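You operate a simulated robot arm through the tools that you are given. There is no shell and no other tool. Be economical: measure what you need, move in short steps, check, and stop when the job is done.

Carry out the task below with a simulated robot arm. There is one attempt and no reset: what you move stays moved.

TASK
Fetch the folded orange cloth and set it on the blue plate.
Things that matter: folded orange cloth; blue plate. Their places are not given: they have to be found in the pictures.

It is judged by the outcome, as a careful person would: the job done as asked, and still so three seconds after it is handed in. It fails if anything else is knocked over, pushed out of place, dropped, spilled or broken.

THE ROBOT
A 6-joint arm with a two-finger parallel gripper, fixed in place. Base frame: the origin is at the foot of the arm, x ahead of it, y to its left, z up; the work surface is at about z = 0.75. Readings come in m, rad, newtons and seconds.
With the tool pointing down near the work surface it reaches from about 0.26 to 0.68 m from the base axis. Its first joint turns from -1.152 to 1.152 rad. Payload 2.9 kg.
The tool frame sits at the grasp point between the pads (the TCP): z along the fingers, y along the line on which they close. The tips reach 0.03 m beyond it. The gripper opens to 0.11 m. The fingers are 0.02 m wide and 0.01 m thick; the gripper's body (0.048 by 0.112 m) begins 0.055 m behind the TCP.
Orientation is told as [roll, pitch, yaw] about the base's x, y, z axes, in that order, counted from this pose: with the fingers straight down and closing along the base's y, the tool's x points along the base's -x, its y along +y and its z along -z.

THE INTERFACE
- The arm moves only by the tool send_rows. Its argument "steps" is a list of rows, each an object (a shift or turn left out is 0, a gripper value left out holds the last) with "delta_pos": the shift along the base's x, y, z in m, a list of three; "dr": the turn, a rotation vector about the base's x, y, z in rad, a list of three; "fingers": the closure, from 0 (fully open) to 1 (shut). In form: [{"delta_pos": [x, y, z], "dr": [ax, ay, az], "fingers": fingers}, ...]. A call has 1 to 10 rows; each row is the pose to reach, as a shift and turn from the pose commanded when the call began. A row lasts 0.2 s, in which the tool goes at most 0.05 m and 0.15 rad; a call with a longer step from one row to the next is refused whole, and so is a gripper value outside its range. A pose out of reach is approached as far as the arm can. The call stops where the force on the tool passes 40 N (or 10 N more than at its start, if that is more) or the arm is blocked; 0.2 s more then pass. Each finger travels about 0.108 m/s and halts on what it meets, pressing with about 29 N; the grip force reading is that of the motor and also rises with nothing between the fingers. The clock runs only during rows and for 0.2 s after the last one: add rows that repeat a pose to give the fingers time. It gives the time, the measured TCP pose, the force on the tool (base axes), the opening and the grip force at its end, in the units of the frame above (readings bear some noise), and new pictures: "show" is both (left out), scene, wrist or none.
- Cameras (640 x 400 px; columns grow to the right, rows downward): "scene" is fixed at [0.0733, 0.4261, 1.3868]; the picture's right is [-0.81, -0.59, 0.00], its down [-0.32, 0.44, -0.84] and it looks along [0.50, -0.68, -0.54] (base axes); focal length 320 px, centre (320, 200). "wrist" rides on the gripper at [-0.036, 0, -0.057] in the tool frame; the picture's right is [0.00, -1.00, 0.00], its down [0.97, 0.00, -0.24] and it looks along [0.24, 0.00, 0.97] (tool axes); focal length 218 px, centre (320, 200).
- locate(camera, pixels): there is no depth. For up to 12 entries [column, row, z] of the newest picture of that camera ("zoom" is the newest enlarged one), the place [x, y] in the base frame at which the ray of that pixel passes the height z, good to about 0.003 m. It takes no simulated time.
- zoom(camera, box): a new picture of the part [left, top, right, bottom] of that camera's present view, enlarged. It takes no simulated time.
- job_done(): hands the job in; it is judged then, once.

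Keep the steps short. Do not move on a guess: measure, check each grasp and each placing, and mend mistakes. In all there are 60 turns and 120 pictures (those below and enlarged ones count). Leave the gripper open and the arm clear of the work at the hand-in unless told otherwise, and finish with a single line.

The tools are called after ">>>" as a command line: name --argument value ..., lists and objects as JSON in quotes. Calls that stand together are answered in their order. send_rows: Moves the arm, as the interface text tells. Its arguments: {"type":"object","properties":{"steps":{"type":"array"},"show":{"type":"string","enum":["both","scene","wrist","none"]}},"required":["steps"]} The other tools are called the same way: locate (camera, pixels) gives the place at which the rays of pixels pass given heights; zoom (camera, box) takes an enlarged picture of a part of a camera's view; job_done () hands the job in.

At the start:

```text
t: 0.0
tool_pos: [0.4053, -0.1978, 0.9962]
orientation: [0.001, -0.001, 0.0]
wrist_force: [0.0, 0.0, -0.5]
width: 0.1101
grip_force: 0.1
```

scene: 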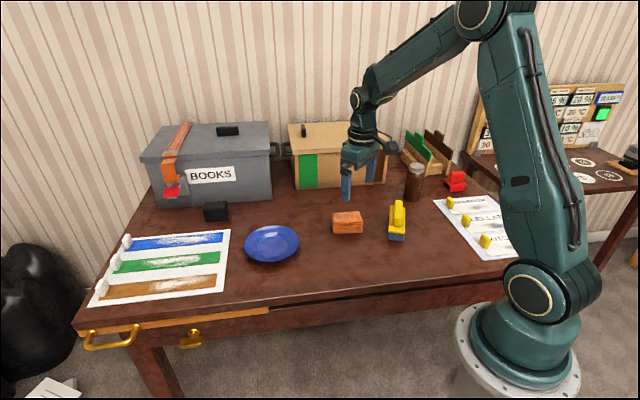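
wrist: 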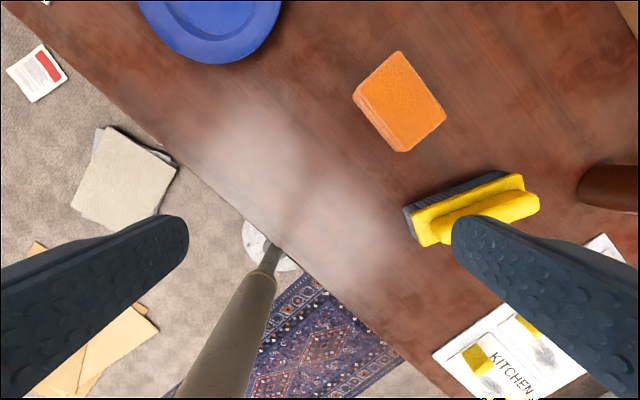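

I see an orange block-like item near scene (347,222) and a blue plate near (272,244). There is also an orange thing on the grey box near (175,160). I'll zoom in to identify which is the cloth.

>>> zoom --camera "scene" --box '[220, 170, 440, 290]'

>>> zoom --camera "scene" --box '[130, 110, 290, 230]'

>>> zoom --camera "wrist" --box '[320, 30, 560, 260]'

>>> locate --camera "wrist" --pixels '[[399, 51, 0.78], [446, 114, 0.78], [402, 152, 0.78], [353, 97, 0.78], [399, 51, 0.75], [446, 114, 0.75], [402, 152, 0.75], [353, 97, 0.75]]'

>>> locate --camera "scene" --pixels '[[244, 245, 0.765], [299, 243, 0.765], [272, 226, 0.765], [272, 262, 0.765], [334, 235, 0.75], [363, 233, 0.75], [333, 213, 0.78], [360, 211, 0.78], [363, 222, 0.78], [334, 224, 0.78]]'

```text
2.91 times, centred on (330, 230) of scene
```

zoom: 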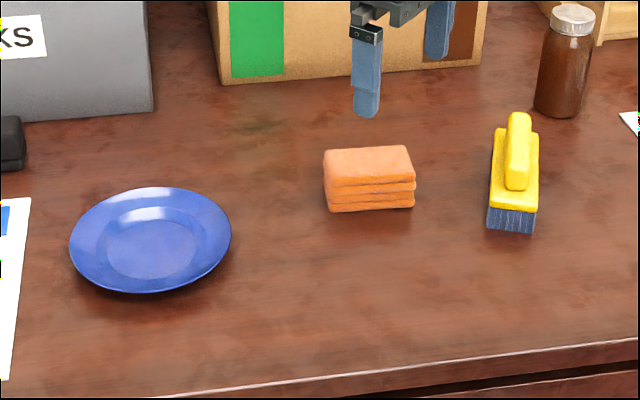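

```text
3.33 times, centred on (210, 170) of scene
```

zoom: 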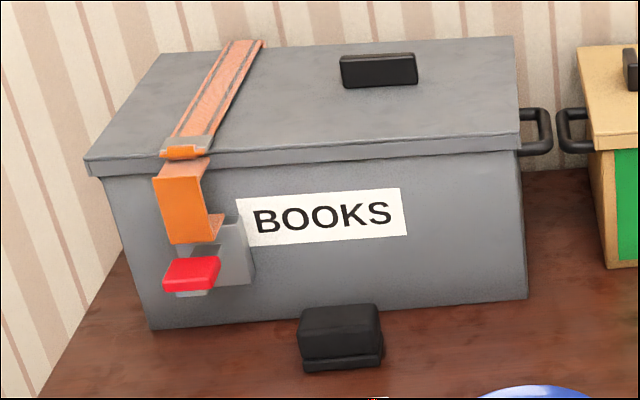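

```text
1.74 times, centred on (440, 145) of wrist
```

zoom: 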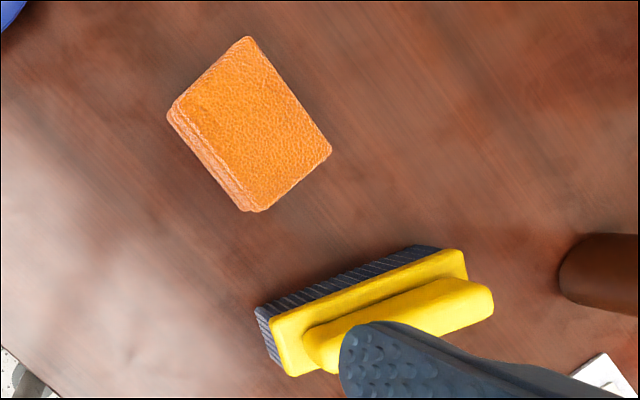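

```text
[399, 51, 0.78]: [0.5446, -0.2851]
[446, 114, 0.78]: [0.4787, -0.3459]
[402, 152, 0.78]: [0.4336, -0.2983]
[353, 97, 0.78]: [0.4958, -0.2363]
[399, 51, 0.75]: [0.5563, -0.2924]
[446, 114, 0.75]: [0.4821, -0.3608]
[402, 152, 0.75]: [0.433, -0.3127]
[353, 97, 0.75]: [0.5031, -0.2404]
```

```text
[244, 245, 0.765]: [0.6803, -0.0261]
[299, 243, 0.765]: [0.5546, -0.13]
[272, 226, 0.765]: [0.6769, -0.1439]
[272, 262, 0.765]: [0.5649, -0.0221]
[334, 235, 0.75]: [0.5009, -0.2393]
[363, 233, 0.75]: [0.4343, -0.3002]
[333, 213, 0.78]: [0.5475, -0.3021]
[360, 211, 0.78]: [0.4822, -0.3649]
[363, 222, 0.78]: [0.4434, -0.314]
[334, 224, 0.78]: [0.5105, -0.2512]
```

The folded orange cloth is the stacked towel at scene (347,222). It is about 0.09 x 0.066 m, centred near (0.489,-0.295), with its short side along about (-0.69,0.73). The plate centre is near (0.62,-0.083). Next I move above the cloth, staying high, and turn yaw by about 0.755.

>>> send_rows --steps '[{"delta_pos": [0.014, -0.016, -0.01], "dr": [0, 0, 0.126], "fingers": 0}, {"delta_pos": [0.028, -0.032, -0.02], "dr": [0, 0, 0.252]}, {"delta_pos": [0.042, -0.048, -0.03], "dr": [0, 0, 0.378]}, {"delta_pos": [0.056, -0.064, -0.04], "dr": [0, 0, 0.504]}, {"delta_pos": [0.07, -0.08, -0.05], "dr": [0, 0, 0.63]}, {"delta_pos": [0.084, -0.097, -0.06], "dr": [0, 0, 0.755]}, {"delta_pos": [0.084, -0.097, -0.06], "dr": [0, 0, 0.755]}]'

```text
t: 1.6
tool_pos: [0.4887, -0.2943, 0.9366]
orientation: [0.001, 0.0, 0.758]
wrist_force: [0.4, 0.3, -0.6]
width: 0.1102
grip_force: 0.1
```

scene: 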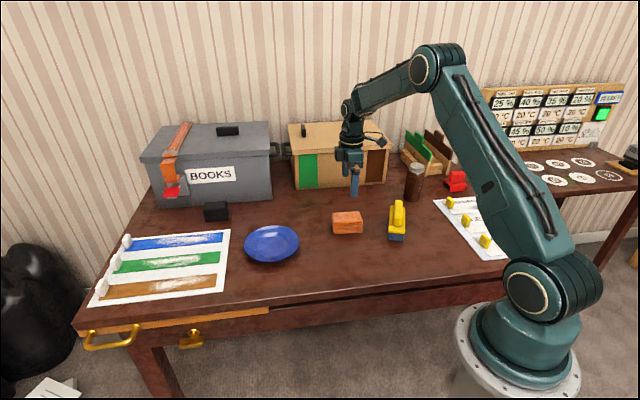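
wrist: 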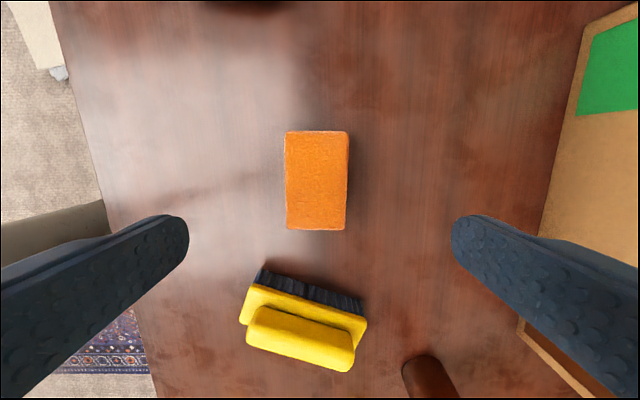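

The cloth is aligned and nearly centred in the wrist view, spanning columns 285–349 and rows 131–230. I'll measure its corners at the top height.

>>> locate --camera "wrist" --pixels '[[285, 131, 0.785], [347, 131, 0.785], [345, 230, 0.785], [286, 230, 0.785], [316, 180, 0.785], [320, 181, 0.77]]'

>>> zoom --camera "wrist" --box '[220, 100, 420, 300]'

```text
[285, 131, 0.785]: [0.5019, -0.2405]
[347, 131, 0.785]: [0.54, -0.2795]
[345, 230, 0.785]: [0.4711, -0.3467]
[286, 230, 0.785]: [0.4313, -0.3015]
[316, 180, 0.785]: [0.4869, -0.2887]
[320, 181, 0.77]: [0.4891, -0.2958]
```

```text
2.00 times, centred on (320, 200) of wrist
```

zoom: 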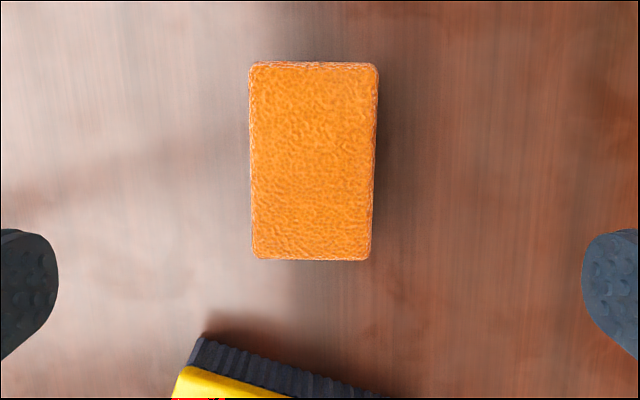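

The cloth centre is (0.486,-0.292), so I need a small shift of (-0.003,+0.002). Then I'll lower to TCP z about 0.784, which puts the tips 4 mm above the table, with the fingers open.

>>> send_rows --steps '[{"delta_pos": [-0.003, 0.002, -0.035]}, {"delta_pos": [-0.003, 0.002, -0.07]}, {"delta_pos": [-0.003, 0.002, -0.1]}, {"delta_pos": [-0.003, 0.002, -0.125]}, {"delta_pos": [-0.003, 0.002, -0.142]}, {"delta_pos": [-0.003, 0.002, -0.152]}, {"delta_pos": [-0.003, 0.002, -0.152]}]'

```text
t: 3.2
tool_pos: [0.4879, -0.2944, 0.7841]
orientation: [0.001, 0.0, 0.755]
wrist_force: [-0.6, -0.2, 0.1]
width: 0.1101
grip_force: 0.0
```

scene: 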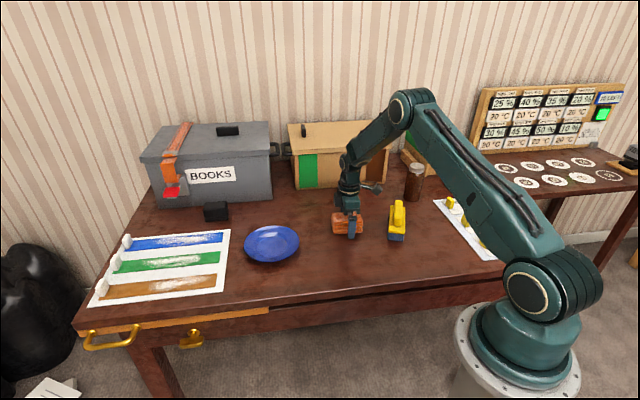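
wrist: 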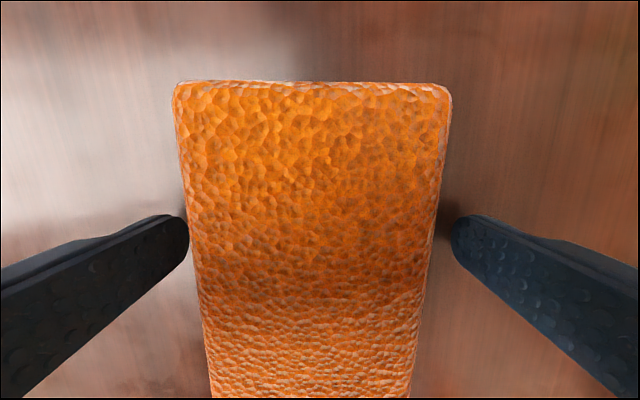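

The fingers sit on both sides of the cloth with small gaps and there is no contact force. Next I close and allow time.

>>> send_rows --steps '[{"fingers": 0.3}, {"fingers": 0.5}, {"fingers": 0.7}, {"fingers": 0.7}, {"fingers": 0.7}]' --show "wrist"

```text
t: 4.4
tool_pos: [0.4876, -0.2932, 0.7861]
orientation: [0.002, -0.001, 0.757]
wrist_force: [0.2, 0.2, -0.3]
width: 0.0593
grip_force: 29.3
```

wrist: 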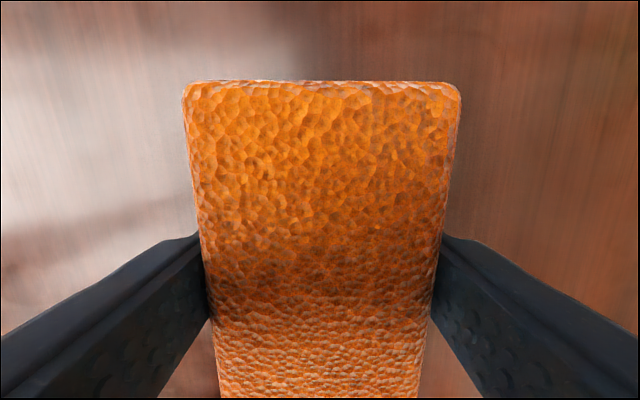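

The grip is firm: opening 0.059 m, 29 N. Next I lift 0.1 m and check.

>>> send_rows --steps '[{"delta_pos": [0, 0, 0.02]}, {"delta_pos": [0, 0, 0.05]}, {"delta_pos": [0, 0, 0.08]}, {"delta_pos": [0, 0, 0.11]}, {"delta_pos": [0, 0, 0.11]}]'

```text
t: 5.6
tool_pos: [0.4852, -0.2943, 0.8957]
orientation: [0.002, -0.001, 0.756]
wrist_force: [-0.3, 0.7, -0.3]
width: 0.0595
grip_force: 28.5
```

scene: 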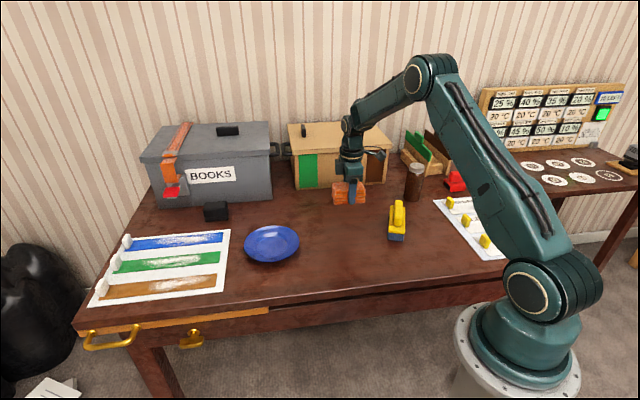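
wrist: 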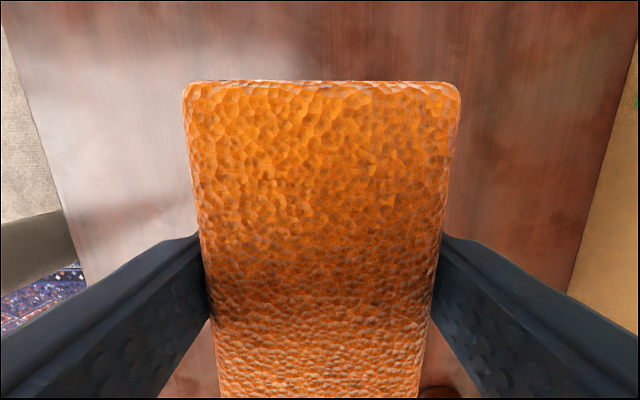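

The cloth is lifted with the arm. Before moving, I'll measure the plate precisely.

>>> zoom --camera "scene" --box '[232, 212, 312, 276]'

```text
6.25 times, centred on (272, 244) of scene
```

zoom: 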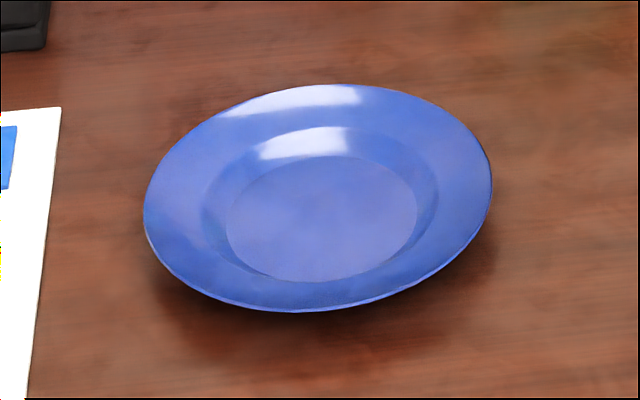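

>>> locate --camera "zoom" --pixels '[[144, 215, 0.77], [492, 178, 0.77], [325, 84, 0.77], [300, 311, 0.77], [226, 225, 0.756], [417, 210, 0.756], [330, 156, 0.756], [310, 282, 0.756], [202, 215, 0.765], [438, 200, 0.765], [330, 127, 0.765]]'

```text
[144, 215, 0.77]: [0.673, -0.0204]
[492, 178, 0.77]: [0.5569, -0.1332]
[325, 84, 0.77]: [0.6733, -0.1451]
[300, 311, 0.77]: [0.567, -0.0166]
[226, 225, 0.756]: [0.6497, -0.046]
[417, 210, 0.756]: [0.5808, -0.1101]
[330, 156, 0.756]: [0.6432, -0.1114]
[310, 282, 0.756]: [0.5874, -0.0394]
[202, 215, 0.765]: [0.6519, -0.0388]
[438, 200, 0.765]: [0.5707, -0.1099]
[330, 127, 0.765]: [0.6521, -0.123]
```

The plate centre is (0.616,-0.078) and its flat well is about 0.093 m across, so the cloth at about 0.06 x 0.09 m fits. I'll check how close the boxes are to the path.

>>> locate --camera "scene" --pixels '[[271, 199, 0.75], [163, 206, 0.75], [297, 189, 0.75], [385, 183, 0.75], [215, 220, 0.75]]'

```text
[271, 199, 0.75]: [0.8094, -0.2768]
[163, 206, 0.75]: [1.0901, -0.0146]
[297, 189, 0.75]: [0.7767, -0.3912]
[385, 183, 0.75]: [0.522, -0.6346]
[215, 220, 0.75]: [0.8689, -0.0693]
```

The boxes are well clear of the path. Next I carry the cloth over the plate by (+0.1295,+0.2155), staying high.

>>> send_rows --steps '[{"delta_pos": [0.01, 0.017, 0]}, {"delta_pos": [0.026, 0.043, 0]}, {"delta_pos": [0.042, 0.07, 0]}, {"delta_pos": [0.058, 0.097, 0]}, {"delta_pos": [0.074, 0.124, 0]}, {"delta_pos": [0.09, 0.15, 0]}, {"delta_pos": [0.106, 0.176, 0]}, {"delta_pos": [0.12, 0.2, 0]}, {"delta_pos": [0.1295, 0.2155, 0]}, {"delta_pos": [0.1295, 0.2155, 0]}]'

```text
t: 7.8
tool_pos: [0.6165, -0.0757, 0.8942]
orientation: [0.0, -0.001, 0.755]
wrist_force: [0.1, -0.4, -0.4]
width: 0.0596
grip_force: 29.3
```

scene: 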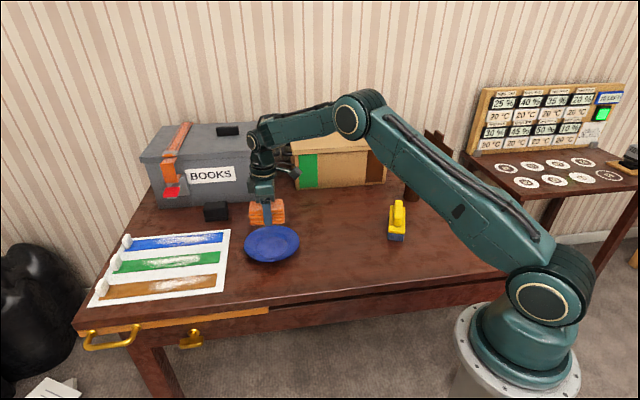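
wrist: 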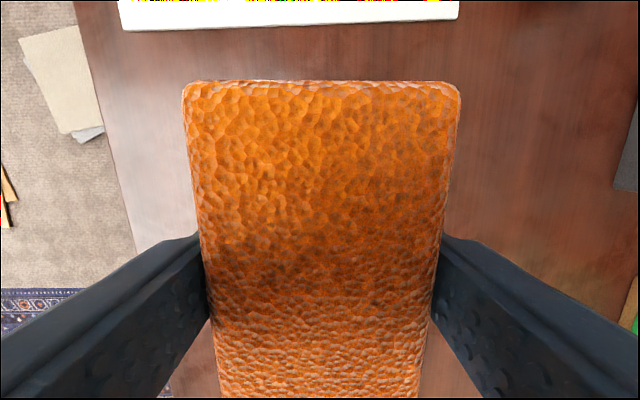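

The cloth is above the plate at (0.6165,-0.076). Next I lower to about 0.804 and take a look.

>>> send_rows --steps '[{"delta_pos": [0, -0.001, -0.025]}, {"delta_pos": [0, -0.001, -0.05]}, {"delta_pos": [0, -0.001, -0.07]}, {"delta_pos": [0, -0.001, -0.083]}, {"delta_pos": [0, -0.001, -0.09]}, {"delta_pos": [0, -0.001, -0.09]}]' --show "none"

>>> zoom --camera "scene" --box '[222, 190, 322, 270]'

```text
t: 9.2
tool_pos: [0.6172, -0.0777, 0.8042]
orientation: [0.002, 0.0, 0.756]
wrist_force: [-0.1, -0.2, 0.0]
width: 0.0595
grip_force: 29.7
```

```text
5.00 times, centred on (272, 230) of scene
```

zoom: 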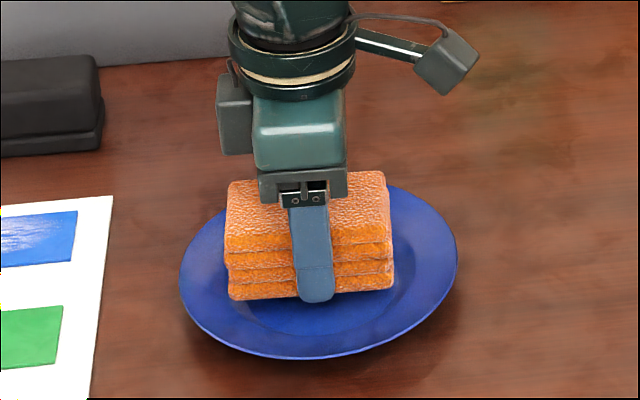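

The cloth hovers centred over the well. Next I lower slowly in 3–4 mm steps and watch the force.

>>> send_rows --steps '[{"delta_pos": [0, 0, -0.004]}, {"delta_pos": [0, 0, -0.007]}, {"delta_pos": [0, 0, -0.01]}, {"delta_pos": [0, 0, -0.01]}]' --show "none"

>>> zoom --camera "scene" --box '[222, 190, 322, 270]'

```text
t: 10.1
tool_pos: [0.618, -0.0787, 0.7985]
orientation: [-0.001, -0.003, 0.754]
wrist_force: [-1.9, 0.3, 5.4]
width: 0.0594
grip_force: 29.0
stopped in row 4: the force on the tool passed its limit (the readings are from after the stop); the commanded pose is now the measured one
```

```text
5.00 times, centred on (272, 230) of scene
```

zoom: 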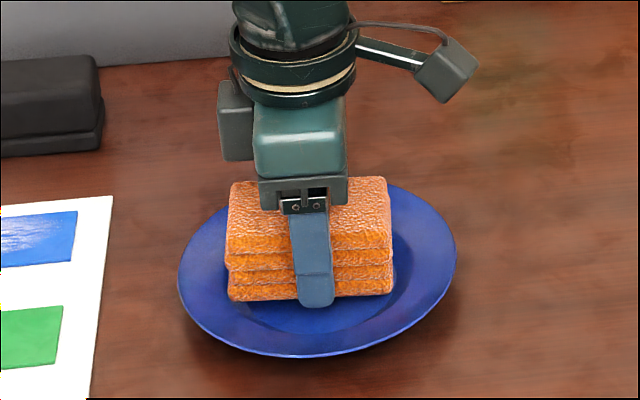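

The cloth touches the plate at z 0.7985 (5 N residual). Next I open slightly to about 0.072 m so the fingers stay clear of the rim.

>>> send_rows --steps '[{"fingers": 0.42}, {"fingers": 0.38}, {"fingers": 0.35}, {"fingers": 0.35}]' --show "wrist"

>>> zoom --camera "scene" --box '[222, 190, 322, 270]'

```text
t: 11.1
tool_pos: [0.6176, -0.0784, 0.7993]
orientation: [-0.002, -0.003, 0.755]
wrist_force: [-0.4, 0.0, -0.4]
width: 0.0713
grip_force: 0.1
```

wrist: 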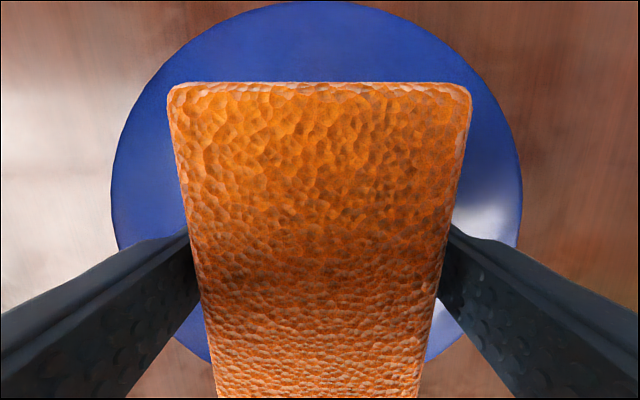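

```text
5.00 times, centred on (272, 230) of scene
```

zoom: 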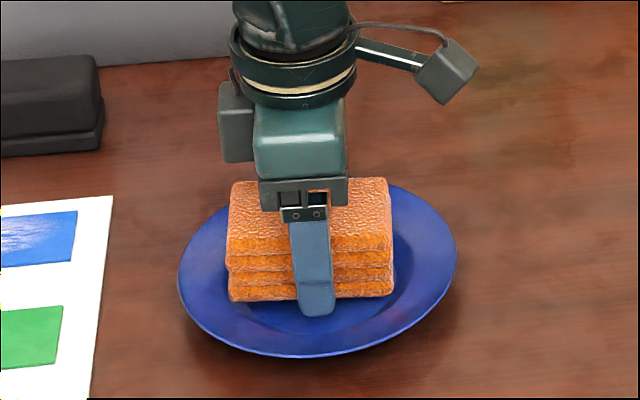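

The fingers are off the cloth. Next I open a little more for clearance (the tips are above the well's slope), then rise straight up.

>>> send_rows --steps '[{"fingers": 0.28}, {"fingers": 0.28}, {"delta_pos": [0, 0, 0.01]}, {"delta_pos": [0, 0, 0.025]}, {"delta_pos": [0, 0, 0.05]}, {"delta_pos": [0, 0, 0.08], "fingers": 0.1}, {"delta_pos": [0, 0, 0.12], "fingers": 0}, {"delta_pos": [0, 0, 0.15]}, {"delta_pos": [0, 0, 0.15]}]'

>>> zoom --camera "scene" --box '[222, 190, 322, 270]'

```text
t: 13.1
tool_pos: [0.6182, -0.0791, 0.9482]
orientation: [-0.002, -0.003, 0.753]
wrist_force: [0.1, 0.6, -0.8]
width: 0.1102
grip_force: 0.0
```

scene: 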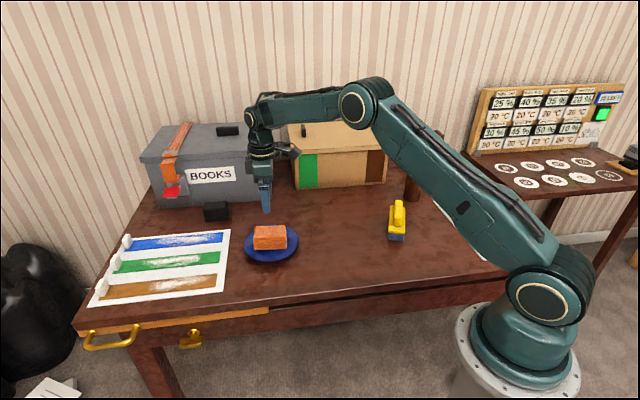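
wrist: 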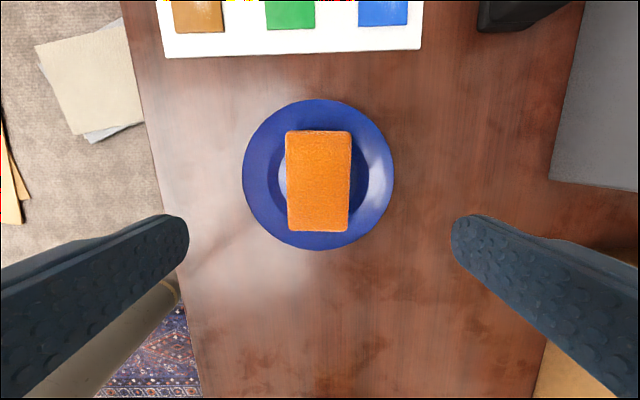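

```text
5.00 times, centred on (272, 230) of scene
```

zoom: 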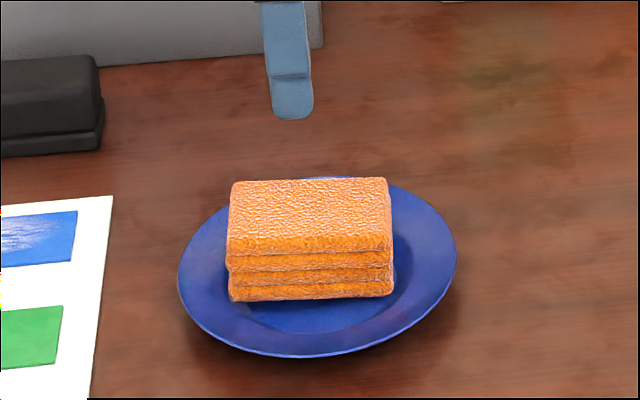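

The cloth rests flat and centred on the plate. The plate has not moved, nothing else was disturbed, and the gripper is open well above it. I'm handing in.

>>> job_done

```text
The job is handed in.
```

The folded orange cloth is on the blue plate, the gripper is open and clear above it, and nothing else was disturbed.
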